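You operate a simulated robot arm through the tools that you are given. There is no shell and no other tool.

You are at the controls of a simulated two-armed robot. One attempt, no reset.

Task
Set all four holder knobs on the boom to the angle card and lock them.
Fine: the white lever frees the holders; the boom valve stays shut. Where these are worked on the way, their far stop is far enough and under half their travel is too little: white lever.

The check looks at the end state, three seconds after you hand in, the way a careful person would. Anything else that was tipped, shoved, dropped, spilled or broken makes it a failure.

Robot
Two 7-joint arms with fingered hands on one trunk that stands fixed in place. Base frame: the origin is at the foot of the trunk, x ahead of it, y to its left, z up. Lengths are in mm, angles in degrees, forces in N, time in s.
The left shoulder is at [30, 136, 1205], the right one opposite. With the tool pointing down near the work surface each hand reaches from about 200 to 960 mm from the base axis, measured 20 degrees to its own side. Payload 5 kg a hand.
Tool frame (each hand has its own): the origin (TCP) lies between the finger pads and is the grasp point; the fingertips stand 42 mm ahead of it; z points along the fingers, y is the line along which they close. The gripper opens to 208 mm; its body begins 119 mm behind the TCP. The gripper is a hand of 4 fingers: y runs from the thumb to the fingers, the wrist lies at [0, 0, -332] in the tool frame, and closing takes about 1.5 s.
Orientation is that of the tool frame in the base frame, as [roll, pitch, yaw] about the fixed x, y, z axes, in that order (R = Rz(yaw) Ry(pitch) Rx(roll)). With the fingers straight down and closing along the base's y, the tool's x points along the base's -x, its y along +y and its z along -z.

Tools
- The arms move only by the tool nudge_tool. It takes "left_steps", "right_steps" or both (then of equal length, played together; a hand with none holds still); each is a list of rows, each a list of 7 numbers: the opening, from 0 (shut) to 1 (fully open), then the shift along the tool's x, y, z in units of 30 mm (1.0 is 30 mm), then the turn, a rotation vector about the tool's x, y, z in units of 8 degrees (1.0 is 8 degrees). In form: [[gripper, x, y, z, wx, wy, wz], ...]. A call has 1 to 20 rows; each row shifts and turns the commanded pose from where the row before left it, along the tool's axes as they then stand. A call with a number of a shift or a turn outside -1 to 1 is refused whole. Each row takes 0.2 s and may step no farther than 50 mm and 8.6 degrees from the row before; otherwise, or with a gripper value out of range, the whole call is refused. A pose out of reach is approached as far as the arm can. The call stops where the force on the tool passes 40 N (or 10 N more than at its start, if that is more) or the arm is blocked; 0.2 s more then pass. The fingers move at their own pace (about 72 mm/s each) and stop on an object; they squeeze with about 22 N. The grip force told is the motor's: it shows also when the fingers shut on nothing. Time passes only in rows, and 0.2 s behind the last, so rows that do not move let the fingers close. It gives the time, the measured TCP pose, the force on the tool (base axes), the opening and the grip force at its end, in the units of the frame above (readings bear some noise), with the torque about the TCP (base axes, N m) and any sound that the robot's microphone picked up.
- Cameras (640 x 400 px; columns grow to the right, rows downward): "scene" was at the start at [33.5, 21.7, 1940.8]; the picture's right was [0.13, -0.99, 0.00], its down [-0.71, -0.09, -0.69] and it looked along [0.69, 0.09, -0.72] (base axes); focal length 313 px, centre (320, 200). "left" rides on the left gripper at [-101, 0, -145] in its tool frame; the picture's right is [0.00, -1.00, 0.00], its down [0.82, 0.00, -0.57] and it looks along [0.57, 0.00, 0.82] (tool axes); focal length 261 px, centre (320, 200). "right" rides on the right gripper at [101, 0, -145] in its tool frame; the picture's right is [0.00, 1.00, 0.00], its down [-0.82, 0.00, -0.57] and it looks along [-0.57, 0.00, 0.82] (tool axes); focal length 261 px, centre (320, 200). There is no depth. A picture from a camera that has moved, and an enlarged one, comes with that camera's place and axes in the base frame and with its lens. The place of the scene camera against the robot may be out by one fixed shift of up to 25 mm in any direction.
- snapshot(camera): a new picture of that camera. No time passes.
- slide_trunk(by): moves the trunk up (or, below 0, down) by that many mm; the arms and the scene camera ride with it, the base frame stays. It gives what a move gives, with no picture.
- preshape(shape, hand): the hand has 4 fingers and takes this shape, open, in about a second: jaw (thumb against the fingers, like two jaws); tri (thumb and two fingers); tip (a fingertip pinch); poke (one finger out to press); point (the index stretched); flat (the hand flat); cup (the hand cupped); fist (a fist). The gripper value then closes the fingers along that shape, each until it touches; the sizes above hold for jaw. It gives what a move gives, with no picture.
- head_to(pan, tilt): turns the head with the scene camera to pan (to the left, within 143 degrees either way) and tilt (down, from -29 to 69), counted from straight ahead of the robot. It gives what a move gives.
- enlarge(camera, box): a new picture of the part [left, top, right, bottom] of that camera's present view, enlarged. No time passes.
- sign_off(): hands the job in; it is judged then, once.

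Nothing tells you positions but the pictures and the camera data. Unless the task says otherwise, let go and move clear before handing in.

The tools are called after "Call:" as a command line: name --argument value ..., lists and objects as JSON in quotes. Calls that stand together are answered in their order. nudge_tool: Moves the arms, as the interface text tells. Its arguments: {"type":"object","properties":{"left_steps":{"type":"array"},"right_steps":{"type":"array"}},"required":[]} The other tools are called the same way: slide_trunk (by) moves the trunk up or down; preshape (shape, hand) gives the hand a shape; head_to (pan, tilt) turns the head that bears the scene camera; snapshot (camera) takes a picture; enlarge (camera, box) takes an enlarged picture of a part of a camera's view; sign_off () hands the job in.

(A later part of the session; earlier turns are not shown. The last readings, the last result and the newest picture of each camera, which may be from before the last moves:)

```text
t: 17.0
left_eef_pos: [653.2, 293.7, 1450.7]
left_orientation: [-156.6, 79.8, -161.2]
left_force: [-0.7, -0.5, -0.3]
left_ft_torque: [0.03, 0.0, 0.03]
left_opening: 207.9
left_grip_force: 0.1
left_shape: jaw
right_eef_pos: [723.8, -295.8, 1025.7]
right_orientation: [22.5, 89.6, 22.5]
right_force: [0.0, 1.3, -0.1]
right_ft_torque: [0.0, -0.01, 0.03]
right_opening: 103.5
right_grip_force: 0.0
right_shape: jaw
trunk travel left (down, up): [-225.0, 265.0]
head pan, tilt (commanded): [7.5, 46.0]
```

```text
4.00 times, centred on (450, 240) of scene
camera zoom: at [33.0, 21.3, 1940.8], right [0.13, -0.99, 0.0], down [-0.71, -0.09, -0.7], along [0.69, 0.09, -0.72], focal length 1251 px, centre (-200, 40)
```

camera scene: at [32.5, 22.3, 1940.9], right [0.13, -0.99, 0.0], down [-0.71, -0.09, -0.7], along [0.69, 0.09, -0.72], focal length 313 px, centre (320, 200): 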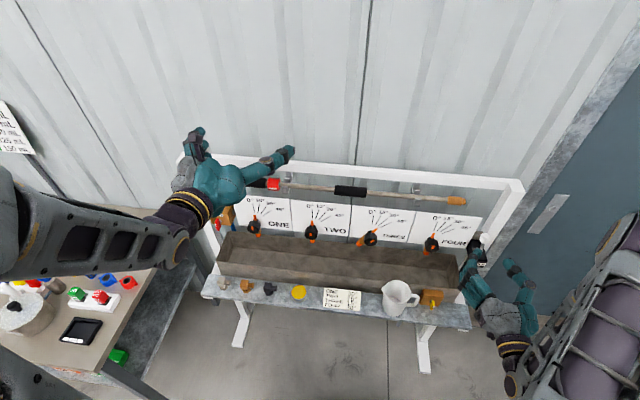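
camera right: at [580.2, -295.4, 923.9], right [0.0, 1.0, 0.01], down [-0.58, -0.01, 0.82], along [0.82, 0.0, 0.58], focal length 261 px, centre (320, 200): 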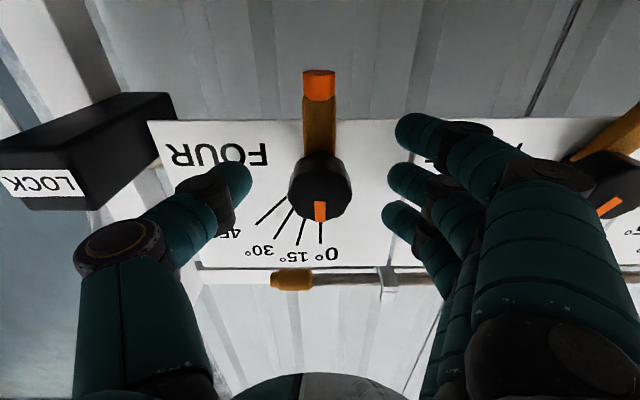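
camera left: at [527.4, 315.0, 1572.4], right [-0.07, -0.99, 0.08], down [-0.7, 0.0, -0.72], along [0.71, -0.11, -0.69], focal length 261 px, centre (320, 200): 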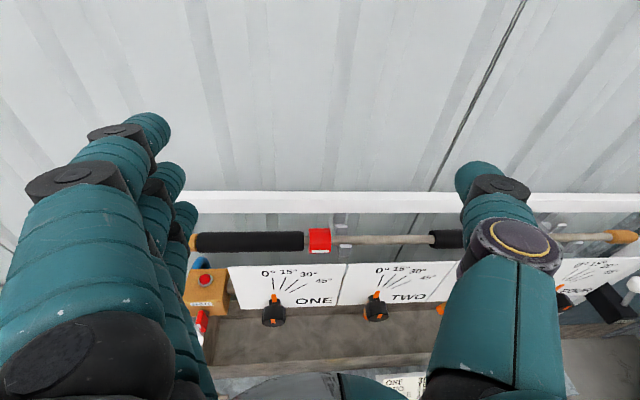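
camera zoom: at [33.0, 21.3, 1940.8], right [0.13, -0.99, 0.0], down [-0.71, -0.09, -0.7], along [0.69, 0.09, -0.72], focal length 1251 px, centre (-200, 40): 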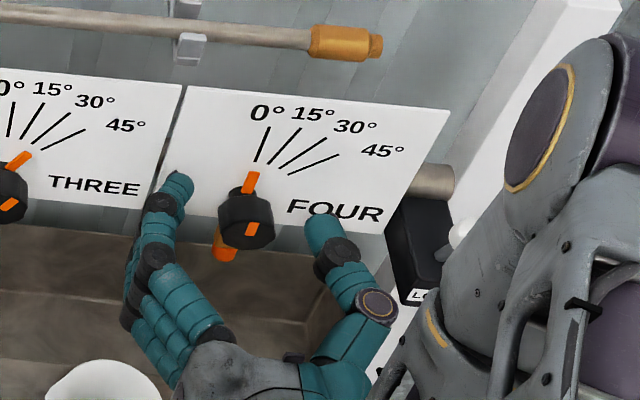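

Call:
nudge_tool --right_steps '[[0.35, 0, 0, 0, 0, 0, 0], [0.2, 0, 0, 0, 0, 0, 0], [0.15, 0, 0, 0, 0, 0, 0], [0.1, 0, 0, 0, 0, 0, 0], [0.1, 0, 0, 0, 0, 0, 0], [0.1, 0, 0, 0, 0, 0, 0]]'

Call:
snapshot --camera "right"

Call:
snapshot --camera "scene"

```text
t: 18.4
left_eef_pos: [653.0, 292.4, 1450.5]
left_orientation: [-156.5, 79.7, -161.1]
left_force: [0.3, 0.4, -0.5]
left_ft_torque: [0.01, -0.01, -0.02]
left_opening: 207.9
left_grip_force: 0.1
left_shape: jaw
right_eef_pos: [724.5, -294.8, 1026.1]
right_orientation: [20.1, 89.6, 20.4]
right_force: [1.3, -1.2, 0.6]
right_ft_torque: [0.17, 0.05, 0.08]
right_opening: 27.0
right_grip_force: 22.2
right_shape: jaw
trunk travel left (down, up): [-225.0, 265.0]
head pan, tilt (commanded): [7.5, 46.0]
```

```text
taken
camera right: at [580.4, -295.2, 923.9], right [0.0, 1.0, 0.01], down [-0.58, -0.01, 0.82], along [0.82, 0.0, 0.58], focal length 261 px, centre (320, 200)
```

right: 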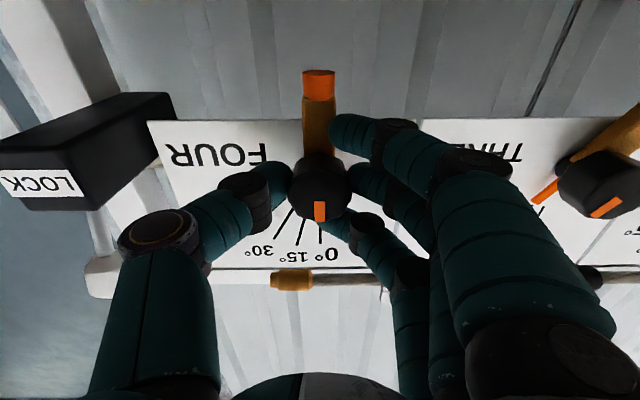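

```text
taken
camera scene: at [33.5, 21.6, 1940.8], right [0.13, -0.99, 0.0], down [-0.71, -0.09, -0.69], along [0.69, 0.09, -0.72], focal length 313 px, centre (320, 200)
```

scene: 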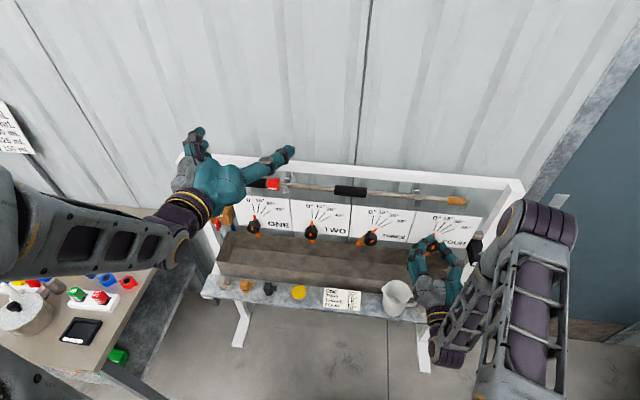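

The grip on knob FOUR is firm. I try a small clockwise turn of 8° to see whether it is free.

Call:
nudge_tool --right_steps '[[0.1, 0, 0, 0, 0, 0, 0.5], [0.1, 0, 0, 0, 0, 0, 0.5], [0.1, 0, 0, 0, 0, 0, 0]]'

Call:
snapshot --camera "right"

Call:
enlarge --camera "scene" --box '[390, 200, 480, 270]'

```text
t: 19.2
left_eef_pos: [653.8, 294.8, 1452.1]
left_orientation: [-156.5, 79.8, -161.0]
left_force: [0.9, -0.1, -0.2]
left_ft_torque: [0.02, 0.0, -0.01]
left_opening: 208.0
left_grip_force: 0.1
left_shape: jaw
right_eef_pos: [724.3, -295.1, 1025.3]
right_orientation: [87.5, 81.9, 87.7]
right_force: [0.5, 0.8, 3.2]
right_ft_torque: [-0.04, 0.05, 0.22]
right_opening: 26.8
right_grip_force: 22.3
right_shape: jaw
trunk travel left (down, up): [-225.0, 265.0]
head pan, tilt (commanded): [7.5, 46.0]
```

```text
taken
camera right: at [580.4, -281.0, 925.0], right [-0.01, 0.99, 0.15], down [-0.58, -0.12, 0.81], along [0.82, -0.08, 0.57], focal length 261 px, centre (320, 200)
```

right: 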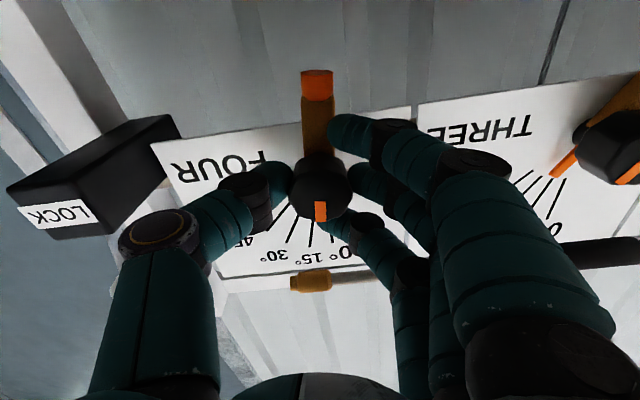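

```text
5.71 times, centred on (435, 235) of scene
camera zoom: at [33.2, 22.0, 1940.8], right [0.13, -0.99, 0.0], down [-0.71, -0.09, -0.7], along [0.69, 0.09, -0.72], focal length 1788 px, centre (-337, 0)
```

zoom: 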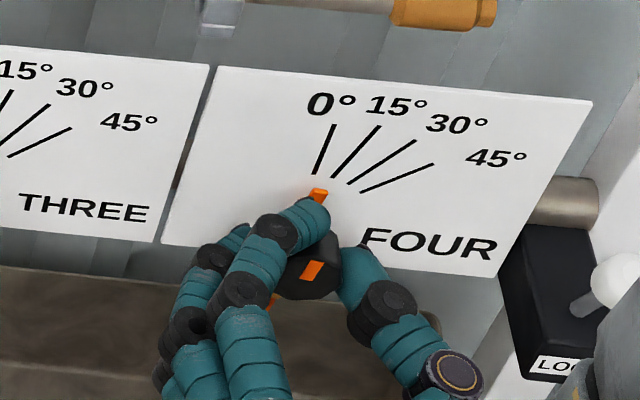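

The knob turned with the hand and little torque, so the holders are free. I continue to 30°.

Call:
nudge_tool --right_steps '[[0.1, 0, 0, 0, 0, 0, 0.5], [0.1, 0, 0, 0, 0, 0, 0.5], [0.1, 0, 0, 0, 0, 0, 0.5], [0.1, 0, 0, 0, 0, 0, 0.5], [0.1, 0, 0, 0, 0, 0, 0.5], [0.1, 0, 0, 0, 0, 0, 0.25], [0.1, 0, 0, 0, 0, 0, 0], [0.1, 0, 0, 0, 0, 0, 0]]'

Call:
snapshot --camera "right"

Call:
enlarge --camera "scene" --box '[390, 200, 480, 270]'

```text
t: 21.0
left_eef_pos: [651.4, 293.4, 1451.6]
left_orientation: [-156.4, 79.8, -160.9]
left_force: [-0.3, -0.1, -0.6]
left_ft_torque: [-0.01, 0.0, 0.01]
left_opening: 208.0
left_grip_force: 0.1
left_shape: jaw
right_eef_pos: [724.7, -294.6, 1026.2]
right_orientation: [89.3, 59.9, 89.5]
right_force: [-3.3, 5.0, 7.2]
right_ft_torque: [-0.04, -0.11, 0.48]
right_opening: 26.3
right_grip_force: 22.6
right_shape: jaw
trunk travel left (down, up): [-225.0, 265.0]
head pan, tilt (commanded): [7.5, 46.0]
```

```text
taken
camera right: at [580.2, -244.1, 937.8], right [-0.01, 0.86, 0.51], down [-0.57, -0.42, 0.7], along [0.82, -0.29, 0.5], focal length 261 px, centre (320, 200)
```

right: 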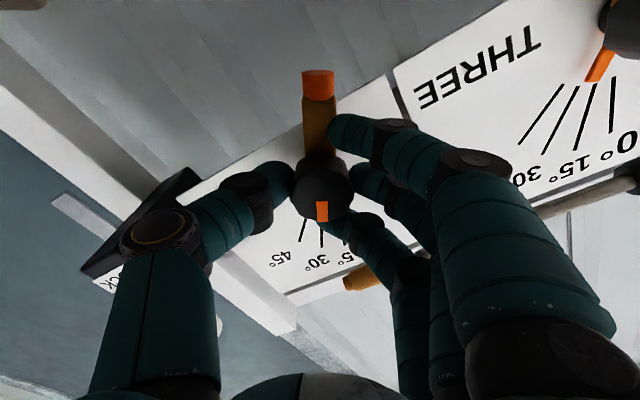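

```text
5.71 times, centred on (435, 235) of scene
camera zoom: at [32.5, 22.4, 1940.8], right [0.13, -0.99, 0.0], down [-0.71, -0.09, -0.7], along [0.69, 0.09, -0.72], focal length 1788 px, centre (-337, 0)
```

zoom: 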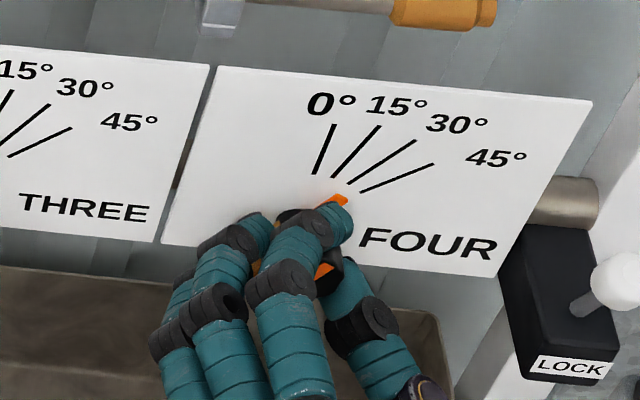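

The pointer lines up with the 30° line. I check it up close before releasing.

Call:
enlarge --camera "right" --box '[240, 60, 400, 290]'

Call:
nudge_tool --right_steps '[[0.2, 0, 0, 0, 0, 0, 0], [0.3, 0, 0, 0, 0, 0, 0], [0.4, 0, 0, 0, 0, 0, 0], [0.5, 0, 0, 0, 0, 0, 0], [0.5, 0, 0, 0, 0, 0, 0], [0.5, 0, 0, 0, 0, 0, 0]]'

Call:
enlarge --camera "right" --box '[240, 60, 400, 290]'

Call:
enlarge --camera "scene" --box '[390, 200, 480, 270]'

```text
1.74 times, centred on (320, 175) of right
camera zoom: at [580.2, -244.1, 937.8], right [-0.01, 0.86, 0.51], down [-0.57, -0.42, 0.7], along [0.82, -0.29, 0.5], focal length 453 px, centre (320, 244)
```

zoom: 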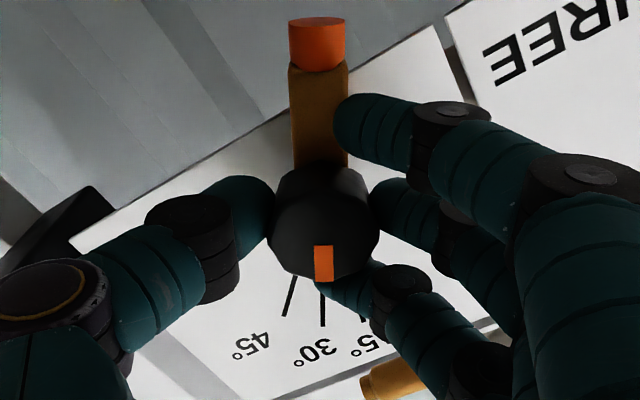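

```text
t: 22.4
left_eef_pos: [654.1, 293.2, 1450.7]
left_orientation: [-156.3, 79.8, -161.1]
left_force: [-0.4, -0.8, 0.7]
left_ft_torque: [-0.03, -0.02, 0.02]
left_opening: 208.0
left_grip_force: 0.0
left_shape: jaw
right_eef_pos: [724.0, -293.8, 1024.4]
right_orientation: [89.3, 59.9, 89.7]
right_force: [-0.5, -0.6, 0.5]
right_ft_torque: [0.01, -0.01, 0.01]
right_opening: 103.2
right_grip_force: 0.1
right_shape: jaw
trunk travel left (down, up): [-225.0, 265.0]
head pan, tilt (commanded): [7.5, 46.0]
```

```text
1.74 times, centred on (320, 175) of right
camera zoom: at [580.6, -244.7, 937.3], right [-0.01, 0.86, 0.51], down [-0.57, -0.42, 0.7], along [0.82, -0.29, 0.5], focal length 453 px, centre (320, 244)
```

zoom: 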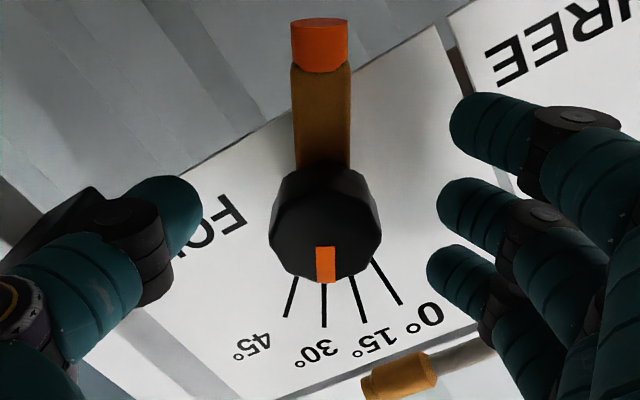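

```text
5.71 times, centred on (435, 235) of scene
camera zoom: at [33.5, 21.7, 1940.8], right [0.13, -0.99, 0.0], down [-0.71, -0.09, -0.69], along [0.69, 0.09, -0.72], focal length 1788 px, centre (-337, 0)
```

zoom: 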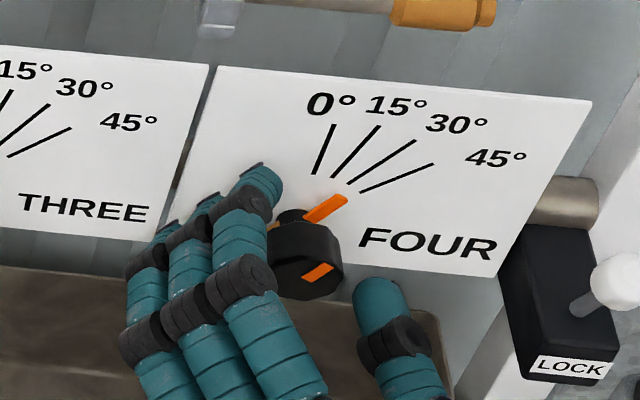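

Knob FOUR sits on 30°. I back out, keep the hand's 30° roll because it suits knob THREE's present angle, and move over in front of THREE.

Call:
nudge_tool --right_steps '[[0.5, 0, 0, -0.7, 0, 0, 0], [0.5, 0, 0, -0.7, 0, 0, 0], [0.5, 0, 0, -0.7, 0, 0, 0], [0.5, 0, 0, -0.7, 0, 0, 0], [0.5, 0.448, 0.775, 0, 0, 0, 0], [0.5, 0.448, 0.775, 0, 0, 0, 0], [0.5, 0.448, 0.775, 0, 0, 0, 0], [0.5, 0.448, 0.775, 0, 0, 0, 0], [0.5, 0.448, 0.775, 0, 0, 0, 0], [0.5, 0.448, 0.775, 0, 0, 0, 0], [0.5, 0.448, 0.775, 0, 0, 0, 0], [0.5, 0.448, 0.775, 0, 0, 0, 0], [0.5, 0, 0, 0, 0, 0, 0]]'

Call:
snapshot --camera "right"

Call:
snapshot --camera "scene"

```text
t: 25.2
left_eef_pos: [653.4, 292.5, 1450.9]
left_orientation: [-156.7, 79.9, -161.2]
left_force: [-0.2, -1.2, 1.4]
left_ft_torque: [0.0, -0.03, 0.01]
left_opening: 208.1
left_grip_force: 0.1
left_shape: jaw
right_eef_pos: [639.7, -80.9, 1026.2]
right_orientation: [89.3, 59.8, 89.5]
right_force: [-0.3, -0.2, -1.0]
right_ft_torque: [0.03, -0.01, 0.05]
right_opening: 103.4
right_grip_force: 0.0
right_shape: jaw
trunk travel left (down, up): [-225.0, 265.0]
head pan, tilt (commanded): [7.5, 46.0]
```

```text
taken
camera right: at [495.2, -29.8, 938.4], right [-0.01, 0.86, 0.51], down [-0.57, -0.42, 0.7], along [0.82, -0.29, 0.5], focal length 261 px, centre (320, 200)
```

right: 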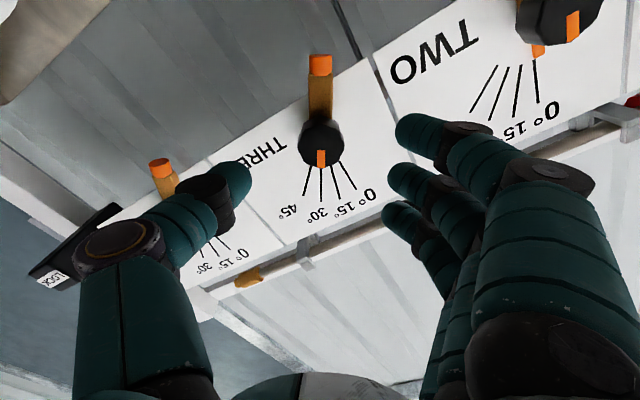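

```text
taken
camera scene: at [33.1, 20.8, 1940.8], right [0.13, -0.99, 0.0], down [-0.71, -0.09, -0.7], along [0.69, 0.09, -0.72], focal length 313 px, centre (320, 200)
```

scene: 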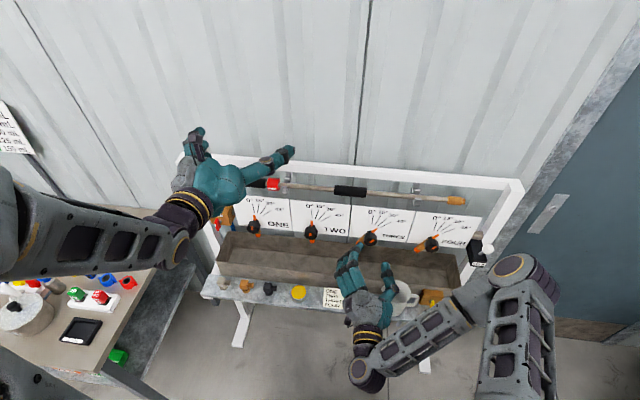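

Call:
enlarge --camera "right" --box '[240, 40, 400, 220]'

```text
2.22 times, centred on (320, 130) of right
camera zoom: at [495.2, -29.8, 938.4], right [-0.01, 0.86, 0.51], down [-0.57, -0.42, 0.7], along [0.82, -0.29, 0.5], focal length 579 px, centre (320, 356)
```

zoom: 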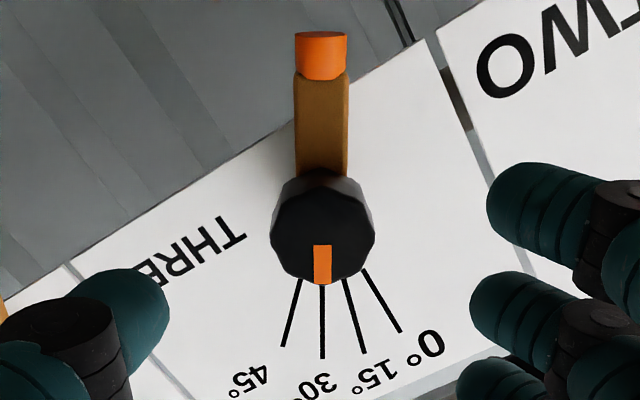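

Knob THREE reads exactly 30° and the hand is lined up with it. I move in and grip.

Call:
nudge_tool --right_steps '[[0.5, 0, 0.01, 0.57, 0, 0, 0], [0.5, 0, 0.01, 0.57, 0, 0, 0], [0.5, 0, 0.01, 0.57, 0, 0, 0], [0.5, 0, 0, 0.57, 0, 0, 0], [0.5, 0, 0, 0.55, 0, 0, 0], [0.5, 0, 0, 0, 0, 0, 0], [0.35, 0, 0, 0, 0, 0, 0], [0.2, 0, 0, 0, 0, 0, 0], [0.15, 0, 0, 0, 0, 0, 0], [0.1, 0, 0, 0, 0, 0, 0], [0.1, 0, 0, 0, 0, 0, 0], [0.1, 0, 0, 0, 0, 0, 0]]'

Call:
enlarge --camera "right" --box '[240, 60, 400, 290]'

```text
t: 27.8
left_eef_pos: [653.3, 294.0, 1449.6]
left_orientation: [-156.4, 79.7, -161.0]
left_force: [-0.9, 0.0, 0.0]
left_ft_torque: [-0.02, -0.03, 0.03]
left_opening: 207.8
left_grip_force: 0.1
left_shape: jaw
right_eef_pos: [726.2, -80.1, 1026.1]
right_orientation: [89.3, 59.9, 89.6]
right_force: [1.4, -0.4, 0.4]
right_ft_torque: [0.05, -0.02, 0.16]
right_opening: 26.8
right_grip_force: 22.5
right_shape: jaw
trunk travel left (down, up): [-225.0, 265.0]
head pan, tilt (commanded): [7.5, 46.0]
```

```text
1.74 times, centred on (320, 175) of right
camera zoom: at [581.6, -30.1, 937.9], right [-0.01, 0.86, 0.51], down [-0.57, -0.42, 0.7], along [0.82, -0.29, 0.5], focal length 453 px, centre (320, 244)
```

zoom: 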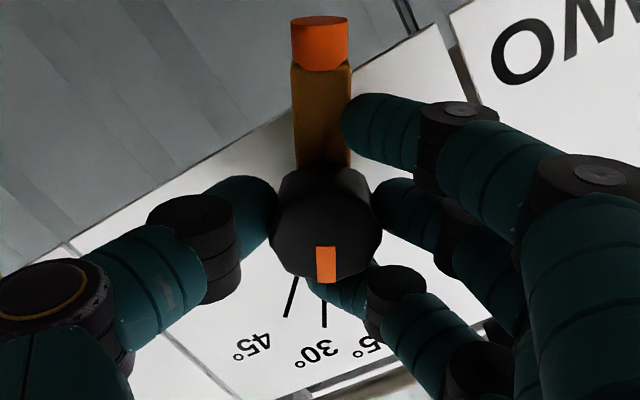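

Knob THREE is gripped. I turn it counterclockwise by 15°, from 30° to 15°.

Call:
nudge_tool --right_steps '[[0.1, 0, 0, 0, 0, 0, -0.5], [0.1, 0, 0, 0, 0, 0, -0.5], [0.1, 0, 0, 0, 0, 0, -0.5], [0.1, 0, 0, 0, 0, 0, -0.375], [0.1, 0, 0, 0, 0, 0, 0], [0.1, 0, 0, 0, 0, 0, 0]]'

Call:
enlarge --camera "right" --box '[240, 60, 400, 290]'

Call:
enlarge --camera "scene" --box '[335, 195, 425, 265]'

```text
t: 29.2
left_eef_pos: [654.0, 291.6, 1450.4]
left_orientation: [-156.6, 79.8, -161.2]
left_force: [-0.7, 0.1, 0.9]
left_ft_torque: [0.01, -0.01, -0.02]
left_opening: 208.2
left_grip_force: 0.2
left_shape: jaw
right_eef_pos: [724.4, -80.4, 1025.2]
right_orientation: [88.6, 74.9, 88.7]
right_force: [4.1, -9.9, 4.1]
right_ft_torque: [0.03, 0.05, -0.17]
right_opening: 26.1
right_grip_force: 21.9
right_shape: jaw
trunk travel left (down, up): [-225.0, 265.0]
head pan, tilt (commanded): [7.5, 46.0]
```

```text
1.74 times, centred on (320, 175) of right
camera zoom: at [581.6, -54.4, 927.8], right [0.0, 0.96, 0.27], down [-0.58, -0.22, 0.79], along [0.82, -0.15, 0.56], focal length 453 px, centre (320, 244)
```

zoom: 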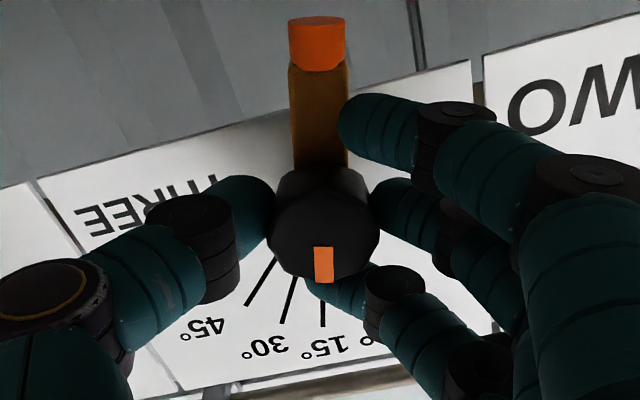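

```text
5.71 times, centred on (380, 230) of scene
camera zoom: at [33.6, 20.7, 1940.8], right [0.13, -0.99, 0.0], down [-0.71, -0.09, -0.69], along [0.69, 0.09, -0.72], focal length 1788 px, centre (-23, 29)
```

zoom: 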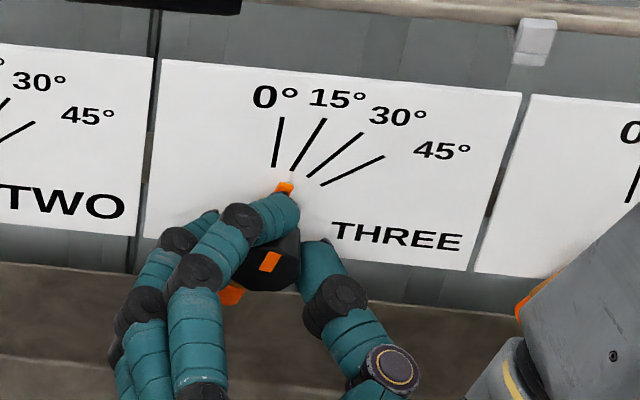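

THREE lines up with the 15° line. I release and verify.

Call:
nudge_tool --right_steps '[[0.2, 0, 0, 0, 0, 0, 0], [0.3, 0, 0, 0, 0, 0, 0], [0.4, 0, 0, 0, 0, 0, 0], [0.5, 0, 0, 0, 0, 0, 0], [0.5, 0, 0, 0, 0, 0, 0], [0.5, 0, 0, 0, 0, 0, 0]]'

Call:
enlarge --camera "right" --box '[240, 60, 400, 290]'

Call:
enlarge --camera "scene" --box '[335, 195, 425, 265]'

```text
t: 30.6
left_eef_pos: [652.0, 293.6, 1451.4]
left_orientation: [-156.5, 79.7, -161.1]
left_force: [0.3, 0.9, 0.2]
left_ft_torque: [-0.04, -0.01, 0.0]
left_opening: 208.0
left_grip_force: 0.0
left_shape: jaw
right_eef_pos: [724.6, -79.0, 1024.8]
right_orientation: [88.7, 74.9, 89.0]
right_force: [0.1, -1.2, 0.1]
right_ft_torque: [0.0, 0.03, -0.01]
right_opening: 103.2
right_grip_force: 0.1
right_shape: jaw
trunk travel left (down, up): [-225.0, 265.0]
head pan, tilt (commanded): [7.5, 46.0]
```

```text
1.74 times, centred on (320, 175) of right
camera zoom: at [581.3, -53.4, 927.8], right [-0.01, 0.96, 0.27], down [-0.58, -0.22, 0.79], along [0.82, -0.15, 0.56], focal length 453 px, centre (320, 244)
```

zoom: 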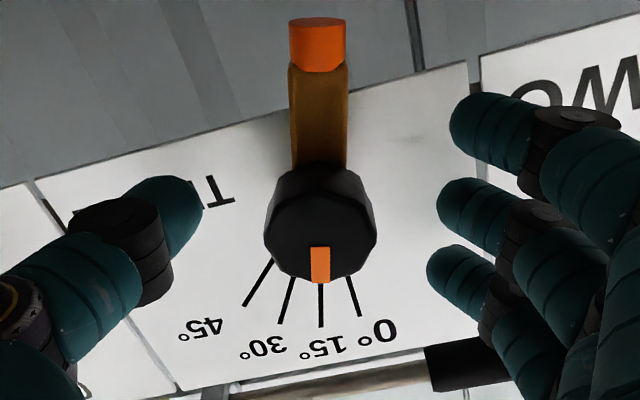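

```text
5.71 times, centred on (380, 230) of scene
camera zoom: at [33.5, 21.9, 1940.8], right [0.13, -0.99, 0.0], down [-0.71, -0.09, -0.69], along [0.69, 0.09, -0.72], focal length 1788 px, centre (-23, 29)
```

zoom: 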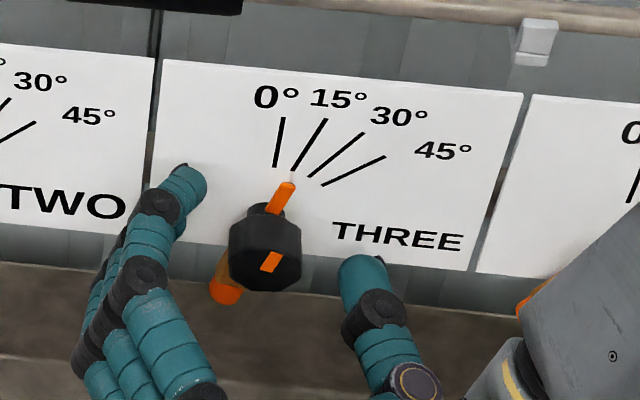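

THREE is on 15°. Now the right hand withdraws toward the lever side, while the left hand comes down in front of knob TWO.

Call:
nudge_tool --right_steps '[[0.5, 0, 0, -0.7, 0, 0, 0], [0.5, 0, 0, -0.7, 0, 0, 0], [0.5, 0, 0, -0.7, 0, 0, 0], [0.5, 0, 0, -0.7, 0, 0, 0], [0.5, 0, 0, -0.5, 0, 0, -0.94], [0.5, 0, 0, -0.5, 0, 0, -0.935], [0.5, -0.17, -0.9, 0, 0, 0, 0], [0.5, -0.17, -0.9, 0, 0, 0, 0], [0.5, -0.17, -0.9, 0, 0, 0, 0], [0.5, -0.17, -0.9, 0, 0, 0, 0], [0.5, -0.17, -0.9, 0, 0, 0, 0], [0.5, -0.17, -0.9, 0, 0, 0, 0], [0.5, -0.17, -0.9, 0, 0, 0, 0], [0.5, -0.17, -0.9, 0, 0, 0, 0], [0.5, -0.17, -0.9, 0, 0, 0, 0], [0.5, -0.17, -0.9, 0, 0, 0, 0], [0.36, -0.17, -0.9, 0, 0, 0, 0], [0.36, -0.17, -0.9, 0, 0, 0, 0]]' --left_steps '[[0.5, 0.89, -0.27, 0.145, 0, 0, 0], [0.5, 0.89, -0.27, 0.145, 0, 0, 0], [0.5, 0.89, -0.27, 0.145, 0, 0, 0], [0.5, 0.89, -0.27, 0.145, 0, 0, 0], [0.5, 0.89, -0.27, 0.145, 0, 0, 0], [0.5, 0.89, -0.27, 0.145, 0, 0, 0], [0.5, 0.89, -0.27, 0.145, 0, 0, 0], [0.5, 0.89, -0.27, 0.145, 0, 0, 0], [0.5, 0.89, -0.3, 0.05, -0.07, -0.1475, 0.057], [0.5, 0.89, -0.3, 0.05, -0.07, -0.1475, 0.057], [0.5, 0.89, -0.3, 0.05, -0.07, -0.1475, 0.057], [0.5, 0.89, -0.3, 0.05, -0.07, -0.1475, 0.057], [0.5, 0.89, -0.3, 0.05, -0.07, -0.1475, 0.057], [0.5, 0.89, -0.3, 0.05, -0.07, -0.1475, 0.057], [0.5, 0.89, -0.3, 0.05, -0.07, -0.1475, 0.057], [0.5, 0.89, -0.3, 0.05, -0.07, -0.1475, 0.057], [0.5, 0, 0, 0, 0, 0, 0], [0.5, 0, 0, 0, 0, 0, 0]]'

Call:
snapshot --camera "left"

Call:
snapshot --camera "scene"

```text
t: 31.3
left_eef_pos: [674.3, 280.6, 1414.4]
left_orientation: [-176.5, 80.8, 179.3]
left_force: [0.2, -0.5, 0.0]
left_ft_torque: [0.02, 0.0, 0.06]
left_opening: 116.2
left_grip_force: 0.1
left_shape: jaw
left hand out of reach, approached as far as the arm can: row 1, 2, 3
right_eef_pos: [674.0, -1.6, 1046.0]
right_orientation: [83.5, 73.7, 90.8]
right_force: [-0.5, -0.2, 0.2]
right_ft_torque: [-0.01, 0.04, 0.04]
right_opening: 103.9
right_grip_force: 0.1
right_shape: jaw
trunk travel left (down, up): [-225.0, 265.0]
head pan, tilt (commanded): [7.5, 46.0]
stopped in row 3 (right hand): the force on the tool passed its limit at 66 N (the readings are from after the stop); the commanded pose is now the measured one
```

```text
taken
camera left: at [547.2, 291.5, 1536.1], right [-0.07, -1.0, 0.01], down [-0.69, 0.04, -0.72], along [0.72, -0.06, -0.7], focal length 261 px, centre (320, 200)
```

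left: 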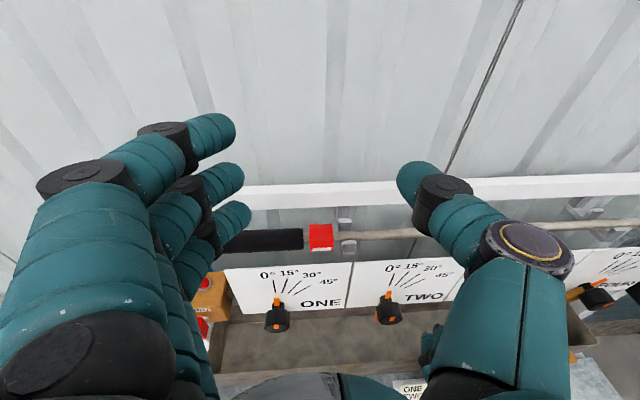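

```text
taken
camera scene: at [32.5, 20.9, 1940.9], right [0.13, -0.99, 0.0], down [-0.71, -0.09, -0.7], along [0.69, 0.09, -0.72], focal length 313 px, centre (320, 200)
```

scene: 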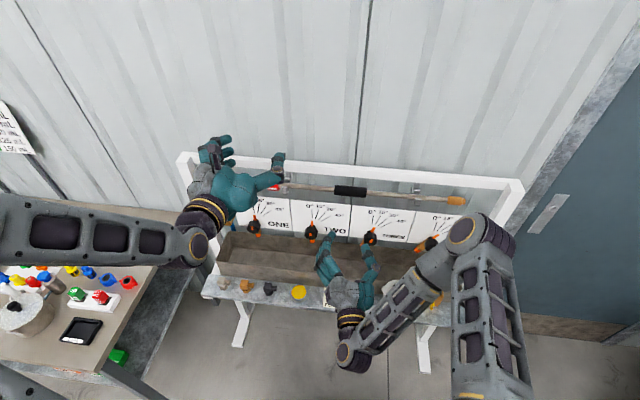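

The right hand hit something as it began to retreat, and it shifted sideways. I stop and inspect the knobs, the rack and the shelf for damage before moving again.

Call:
enlarge --camera "scene" --box '[290, 190, 430, 300]'

Call:
enlarge --camera "scene" --box '[380, 190, 540, 320]'

Call:
snapshot --camera "right"

Call:
enlarge --camera "left" --box '[220, 240, 640, 400]'

```text
3.64 times, centred on (360, 245) of scene
camera zoom: at [32.5, 20.9, 1940.9], right [0.13, -0.99, 0.0], down [-0.71, -0.09, -0.7], along [0.69, 0.09, -0.72], focal length 1138 px, centre (174, 36)
```

zoom: 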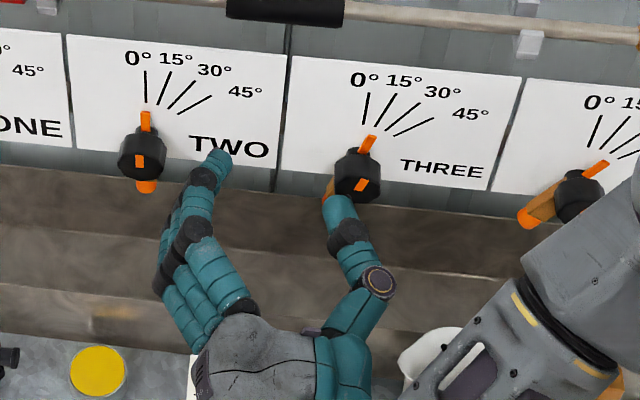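

```text
3.08 times, centred on (460, 255) of scene
camera zoom: at [32.5, 20.9, 1940.9], right [0.13, -0.99, 0.0], down [-0.71, -0.09, -0.7], along [0.69, 0.09, -0.72], focal length 962 px, centre (-111, 31)
```

zoom: 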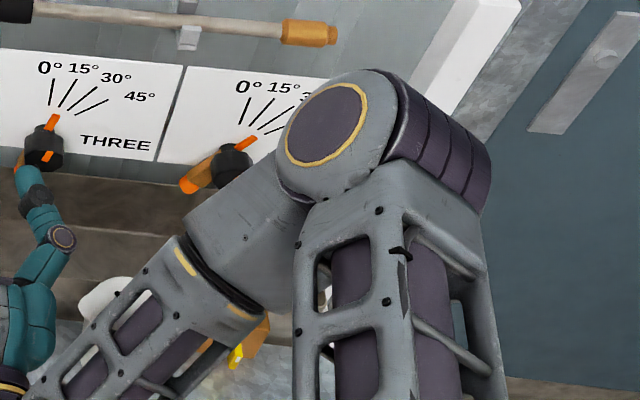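

```text
taken
camera right: at [530.1, 8.6, 944.8], right [-0.13, 0.95, 0.28], down [-0.56, -0.31, 0.77], along [0.82, -0.06, 0.57], focal length 261 px, centre (320, 200)
```

right: 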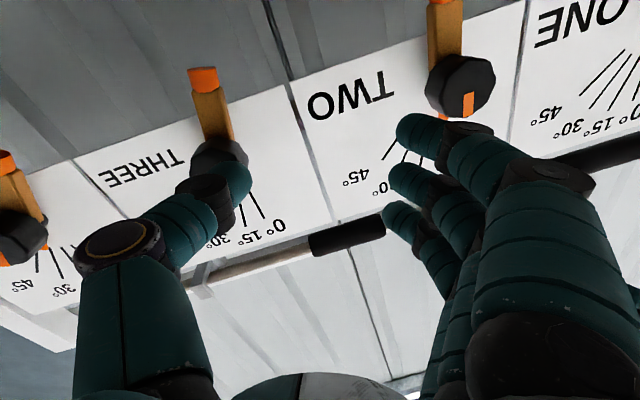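

```text
1.52 times, centred on (430, 320) of left
camera zoom: at [547.2, 291.5, 1536.1], right [-0.07, -1.0, 0.01], down [-0.69, 0.04, -0.72], along [0.72, -0.06, -0.7], focal length 397 px, centre (152, 17)
```

zoom: 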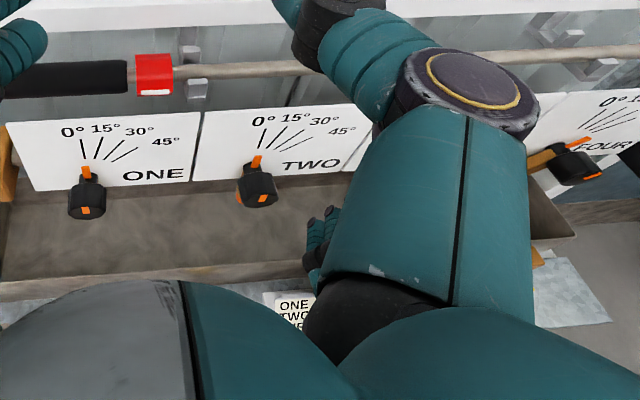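

Call:
enlarge --camera "scene" --box '[345, 200, 405, 250]'

Call:
enlarge --camera "scene" --box '[405, 205, 465, 255]'

Call:
enlarge --camera "scene" --box '[200, 260, 440, 340]'

Call:
enlarge --camera "right" --box '[0, 40, 320, 260]'

```text
8.00 times, centred on (375, 225) of scene
camera zoom: at [32.5, 20.9, 1940.9], right [0.13, -0.99, 0.0], down [-0.71, -0.09, -0.7], along [0.69, 0.09, -0.72], focal length 2502 px, centre (-120, 0)
```

zoom: 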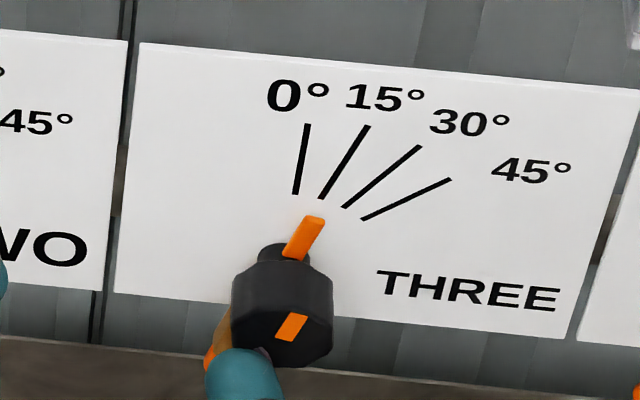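

```text
8.00 times, centred on (435, 230) of scene
camera zoom: at [32.5, 20.9, 1940.9], right [0.13, -0.99, 0.0], down [-0.71, -0.09, -0.7], along [0.69, 0.09, -0.72], focal length 2502 px, centre (-600, -40)
```

zoom: 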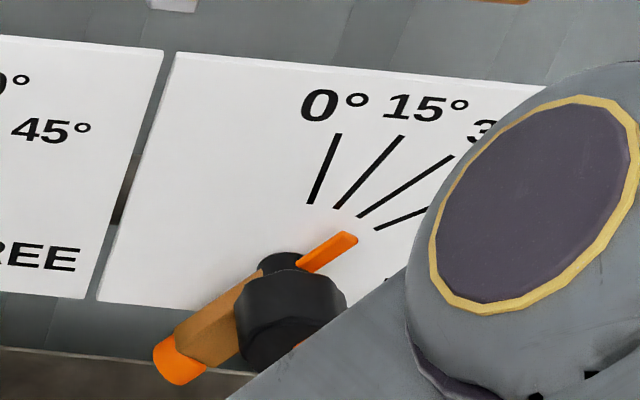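

```text
2.67 times, centred on (320, 300) of scene
camera zoom: at [32.5, 20.9, 1940.9], right [0.13, -0.99, 0.0], down [-0.71, -0.09, -0.7], along [0.69, 0.09, -0.72], focal length 834 px, centre (320, -67)
```

zoom: 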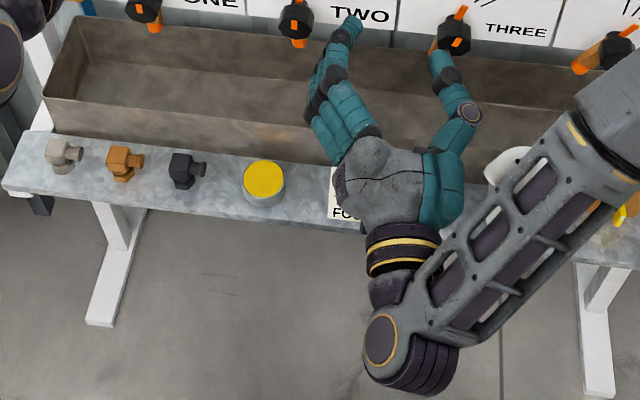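

```text
1.82 times, centred on (160, 150) of right
camera zoom: at [530.1, 8.6, 944.8], right [-0.13, 0.95, 0.28], down [-0.56, -0.31, 0.77], along [0.82, -0.06, 0.57], focal length 474 px, centre (611, 291)
```

zoom: 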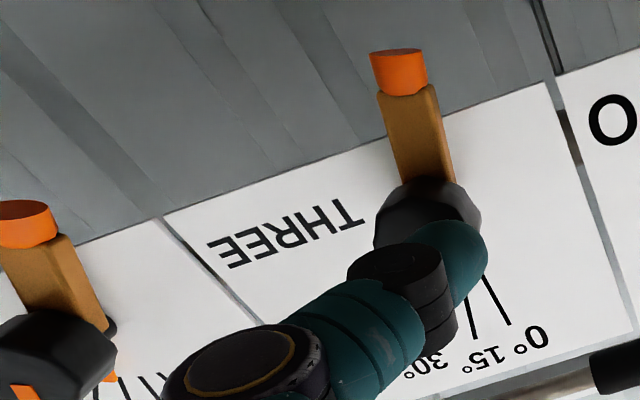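

The pointers of THREE (15°) and FOUR (30°) haven't moved, and the shelf looks unchanged. The jolt seems to have come from the arm reconfiguring. I back the right hand off in one small step and watch how it behaves.

Call:
nudge_tool --right_steps '[[0.5, 0, 0, -0.4, 0, 0, 0], [0.5, 0, 0, -0.2, 0, 0, 0]]'

Call:
snapshot --camera "scene"

Call:
snapshot --camera "right"

```text
t: 31.9
left_eef_pos: [673.6, 279.4, 1413.9]
left_orientation: [-176.2, 80.7, 179.5]
left_force: [0.4, -0.2, -0.4]
left_ft_torque: [0.04, 0.0, 0.04]
left_opening: 104.8
left_grip_force: 0.2
left_shape: jaw
right_eef_pos: [655.7, -5.5, 1045.9]
right_orientation: [83.6, 73.7, 91.1]
right_force: [-0.2, -0.1, 0.6]
right_ft_torque: [0.02, 0.03, 0.03]
right_opening: 103.9
right_grip_force: 0.0
right_shape: jaw
trunk travel left (down, up): [-225.0, 265.0]
head pan, tilt (commanded): [7.5, 46.0]
```

```text
taken
camera scene: at [33.8, 20.5, 1940.8], right [0.13, -0.99, 0.0], down [-0.71, -0.09, -0.69], along [0.69, 0.09, -0.72], focal length 313 px, centre (320, 200)
```

scene: 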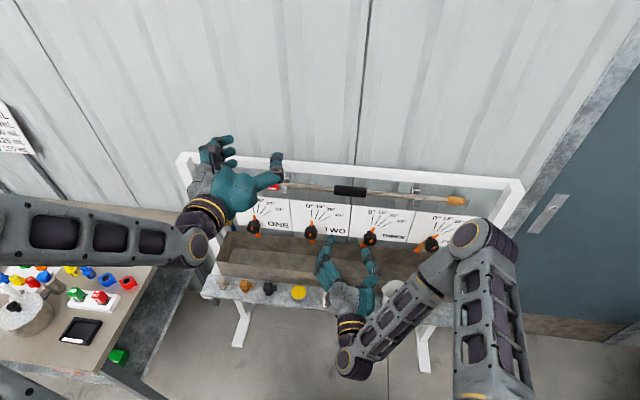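

```text
taken
camera right: at [512.5, 5.9, 944.6], right [-0.13, 0.95, 0.28], down [-0.56, -0.3, 0.77], along [0.82, -0.06, 0.57], focal length 261 px, centre (320, 200)
```

right: 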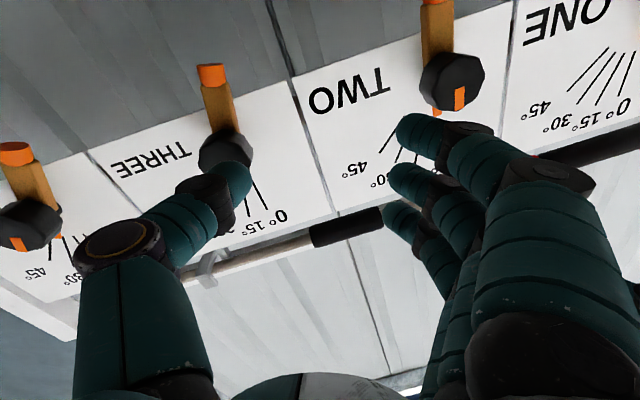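

The right hand moves normally again. The arm is cramped here because the wrist is close to the shoulder, so I raise the trunk by 150 mm. Both hands rise clear in front of the rack and get more room.

Call:
slide_trunk --by 150

Call:
snapshot --camera "scene"

```text
t: 33.6
left_eef_pos: [674.8, 281.4, 1564.0]
left_orientation: [-175.9, 80.7, 179.9]
left_force: [0.5, -0.4, -0.2]
left_ft_torque: [-0.02, -0.01, 0.01]
left_opening: 104.8
left_grip_force: 0.0
left_shape: jaw
right_eef_pos: [655.8, -3.0, 1196.0]
right_orientation: [83.7, 73.7, 91.1]
right_force: [0.2, -0.8, 0.1]
right_ft_torque: [0.0, -0.01, -0.01]
right_opening: 103.8
right_grip_force: 0.0
right_shape: jaw
trunk travel left (down, up): [-375.0, 115.0]
head pan, tilt (commanded): [7.5, 46.0]
```

```text
taken
camera scene: at [33.7, 21.9, 2090.5], right [0.13, -0.99, 0.0], down [-0.71, -0.09, -0.69], along [0.69, 0.09, -0.72], focal length 313 px, centre (320, 200)
```

scene: 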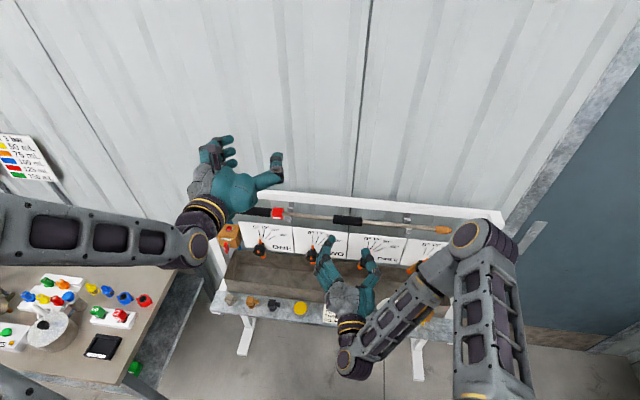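

With more room, I move the right hand to the right in a few steps while straightening it.

Call:
nudge_tool --right_steps '[[0.5, -0.23, -0.79, -0.1, 0.1, 0, -0.2], [0.5, -0.22, -0.79, -0.1, 0.1, 0, -0.2], [0.5, -0.2, -0.8, -0.09, 0.1, 0.01, -0.2], [0.5, -0.18, -0.8, -0.08, 0.1, 0.01, -0.2], [0.5, -0.16, -0.81, -0.07, 0.1, 0.01, -0.2]]'

Call:
snapshot --camera "scene"

```text
t: 34.8
left_eef_pos: [673.8, 281.3, 1562.8]
left_orientation: [-176.0, 80.7, 179.9]
left_force: [0.1, 0.2, 0.2]
left_ft_torque: [-0.01, 0.0, 0.02]
left_opening: 104.7
left_grip_force: 0.0
left_shape: jaw
right_eef_pos: [657.0, -129.3, 1199.2]
right_orientation: [84.8, 81.7, 88.3]
right_force: [-0.4, 0.2, -0.3]
right_ft_torque: [0.01, 0.01, 0.06]
right_opening: 103.9
right_grip_force: 0.0
right_shape: jaw
trunk travel left (down, up): [-375.0, 115.0]
head pan, tilt (commanded): [7.5, 46.0]
```

```text
taken
camera scene: at [33.4, 21.4, 2090.8], right [0.13, -0.99, 0.0], down [-0.71, -0.09, -0.69], along [0.69, 0.09, -0.72], focal length 313 px, centre (320, 200)
```

scene: 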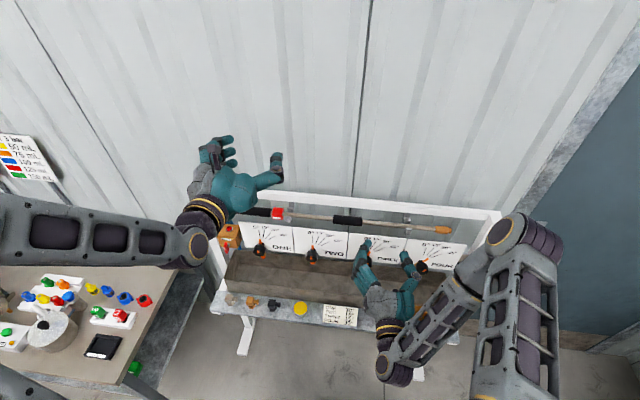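

Call:
nudge_tool --right_steps '[[0.5, -0.13, -0.93, -0.05, 0.05, 0.005, -0.13], [0.5, -0.11, -0.93, -0.05, 0.05, 0.005, -0.13], [0.5, -0.1, -0.93, -0.04, 0.05, 0.005, -0.13], [0.5, -0.08, -0.93, -0.04, 0.05, 0.005, -0.13], [0.5, -0.06, -0.93, -0.03, 0.05, 0.005, -0.13], [0.5, -0.04, -0.93, -0.02, 0.05, 0.005, -0.13], [0.5, -0.03, -0.93, -0.01, 0.05, 0.005, -0.13], [0.5, -0.01, -0.93, 0, 0.05, 0.005, -0.13], [0.36, 0, -0.93, 0, 0.03, 0, 0], [0.36, 0, -0.93, 0, 0, 0, 0], [0.36, 0, -0.93, 0, 0, 0, 0]]'

Call:
snapshot --camera "scene"

```text
t: 37.2
left_eef_pos: [674.0, 279.8, 1563.6]
left_orientation: [-176.2, 80.6, 179.6]
left_force: [-0.4, -1.0, 0.4]
left_ft_torque: [0.02, 0.02, 0.11]
left_opening: 104.9
left_grip_force: 0.0
left_shape: jaw
right_eef_pos: [656.2, -434.3, 1195.1]
right_orientation: [22.8, 89.8, 22.8]
right_force: [0.3, 0.4, -0.4]
right_ft_torque: [0.0, 0.01, 0.04]
right_opening: 75.2
right_grip_force: 0.1
right_shape: jaw
trunk travel left (down, up): [-375.0, 115.0]
head pan, tilt (commanded): [7.5, 46.0]
```

```text
taken
camera scene: at [33.2, 20.3, 2090.8], right [0.13, -0.99, 0.0], down [-0.71, -0.09, -0.7], along [0.69, 0.09, -0.72], focal length 313 px, centre (320, 200)
```

scene: 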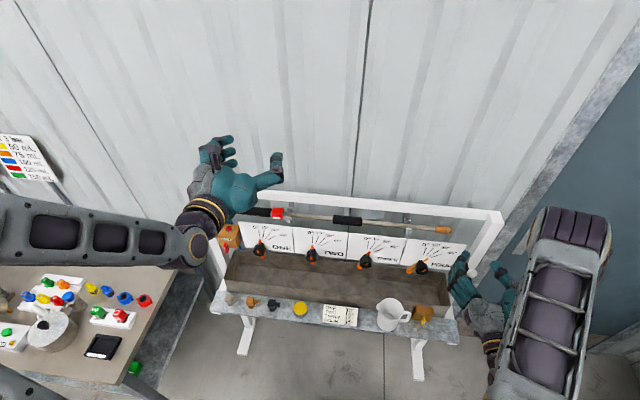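

The right hand is parked clear by the lever side, and the shelf items all stand as before. Now I bring the left hand down in front of knob TWO in stages.

Call:
nudge_tool --left_steps '[[0.5, 0.94, -0.25, 0.1, 0, 0, 0], [0.5, 0.94, -0.25, 0.1, 0, 0, 0], [0.5, 0.94, -0.25, 0.1, 0, 0, 0], [0.5, 0.94, -0.25, 0.1, 0, 0, 0], [0.5, 0.94, -0.25, 0.1, 0, 0, 0], [0.5, 0.94, -0.25, 0.1, 0, 0, 0], [0.5, 0.94, -0.25, 0.1, 0, 0, 0], [0.5, 0.94, -0.25, 0.1, 0, 0, 0]]'

Call:
snapshot --camera "scene"

Call:
snapshot --camera "left"

```text
t: 39.0
left_eef_pos: [685.7, 227.4, 1342.4]
left_orientation: [-176.1, 80.8, 179.8]
left_force: [0.5, -0.2, -0.1]
left_ft_torque: [0.0, -0.01, 0.02]
left_opening: 104.7
left_grip_force: 0.0
left_shape: jaw
left hand out of reach, approached as far as the arm can: row 1, 2, 3, 4
right_eef_pos: [656.9, -433.2, 1195.0]
right_orientation: [-17.0, 90.0, -17.1]
right_force: [0.3, 0.4, 0.7]
right_ft_torque: [0.0, -0.02, -0.02]
right_opening: 75.5
right_grip_force: 0.1
right_shape: jaw
trunk travel left (down, up): [-375.0, 115.0]
head pan, tilt (commanded): [7.5, 46.0]
```

```text
taken
camera scene: at [34.6, 22.2, 2090.7], right [0.13, -0.99, 0.0], down [-0.71, -0.09, -0.69], along [0.69, 0.09, -0.72], focal length 313 px, centre (320, 200)
```

scene: 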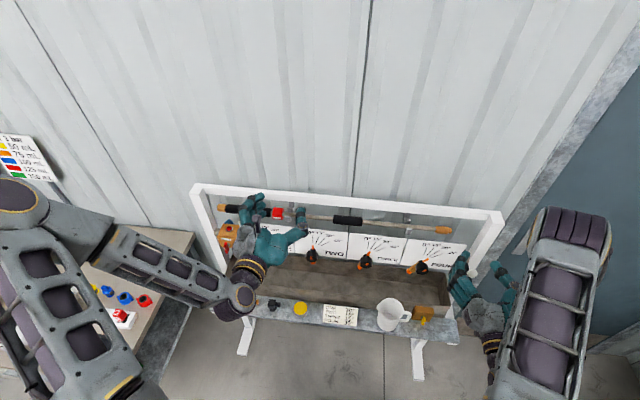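

```text
taken
camera left: at [559.7, 239.7, 1463.4], right [-0.07, -1.0, 0.02], down [-0.69, 0.04, -0.72], along [0.72, -0.06, -0.7], focal length 261 px, centre (320, 200)
```

left: 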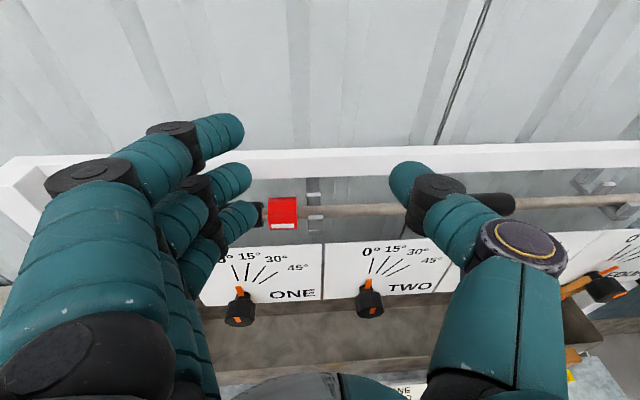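

Call:
nudge_tool --left_steps '[[0.5, 0.96, -0.28, 0.04, -0.087, -0.195, 0.006], [0.5, 0.96, -0.28, 0.0, -0.087, -0.195, 0.006], [0.5, 0.96, -0.28, -0.04, -0.087, -0.195, 0.006], [0.5, 0.96, -0.28, -0.07, -0.087, -0.195, 0.006], [0.5, 0.95, -0.28, -0.1, -0.087, -0.195, 0.006], [0.5, 0.95, -0.28, -0.13, -0.087, -0.195, 0.006], [0.5, 0.95, -0.28, -0.14, 0, 0, 0]]'

Call:
snapshot --camera "left"

Call:
snapshot --camera "scene"

```text
t: 40.6
left_eef_pos: [653.1, 169.1, 1140.3]
left_orientation: [-5.5, 89.9, -5.6]
left_force: [-0.3, 1.0, 0.1]
left_ft_torque: [0.0, 0.05, 0.0]
left_opening: 105.1
left_grip_force: 0.1
left_shape: jaw
right_eef_pos: [655.8, -433.2, 1195.6]
right_orientation: [-8.9, 89.8, -8.9]
right_force: [-0.4, -0.1, 0.6]
right_ft_torque: [0.04, 0.0, -0.03]
right_opening: 75.2
right_grip_force: 0.1
right_shape: jaw
trunk travel left (down, up): [-375.0, 115.0]
head pan, tilt (commanded): [7.5, 46.0]
```

```text
taken
camera left: at [508.4, 169.2, 1240.3], right [0.0, -1.0, 0.0], down [-0.57, 0.0, -0.82], along [0.82, 0.0, -0.57], focal length 261 px, centre (320, 200)
```

left: 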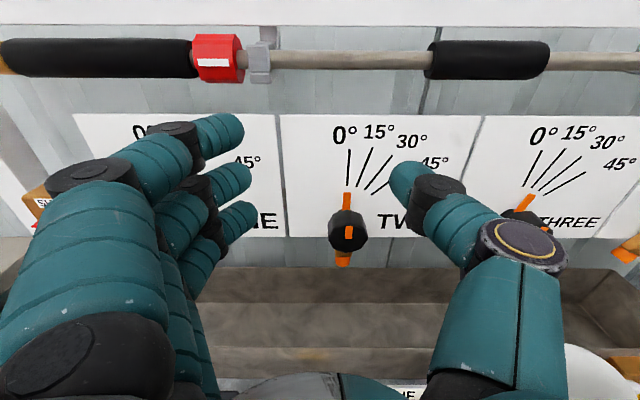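

```text
taken
camera scene: at [33.7, 21.7, 2090.8], right [0.13, -0.99, 0.0], down [-0.71, -0.09, -0.69], along [0.69, 0.09, -0.72], focal length 313 px, centre (320, 200)
```

scene: 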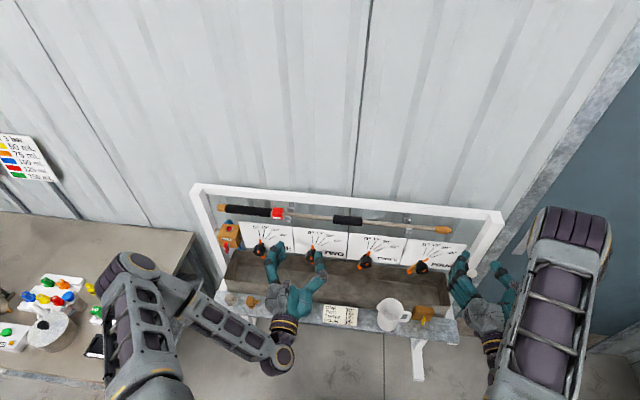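

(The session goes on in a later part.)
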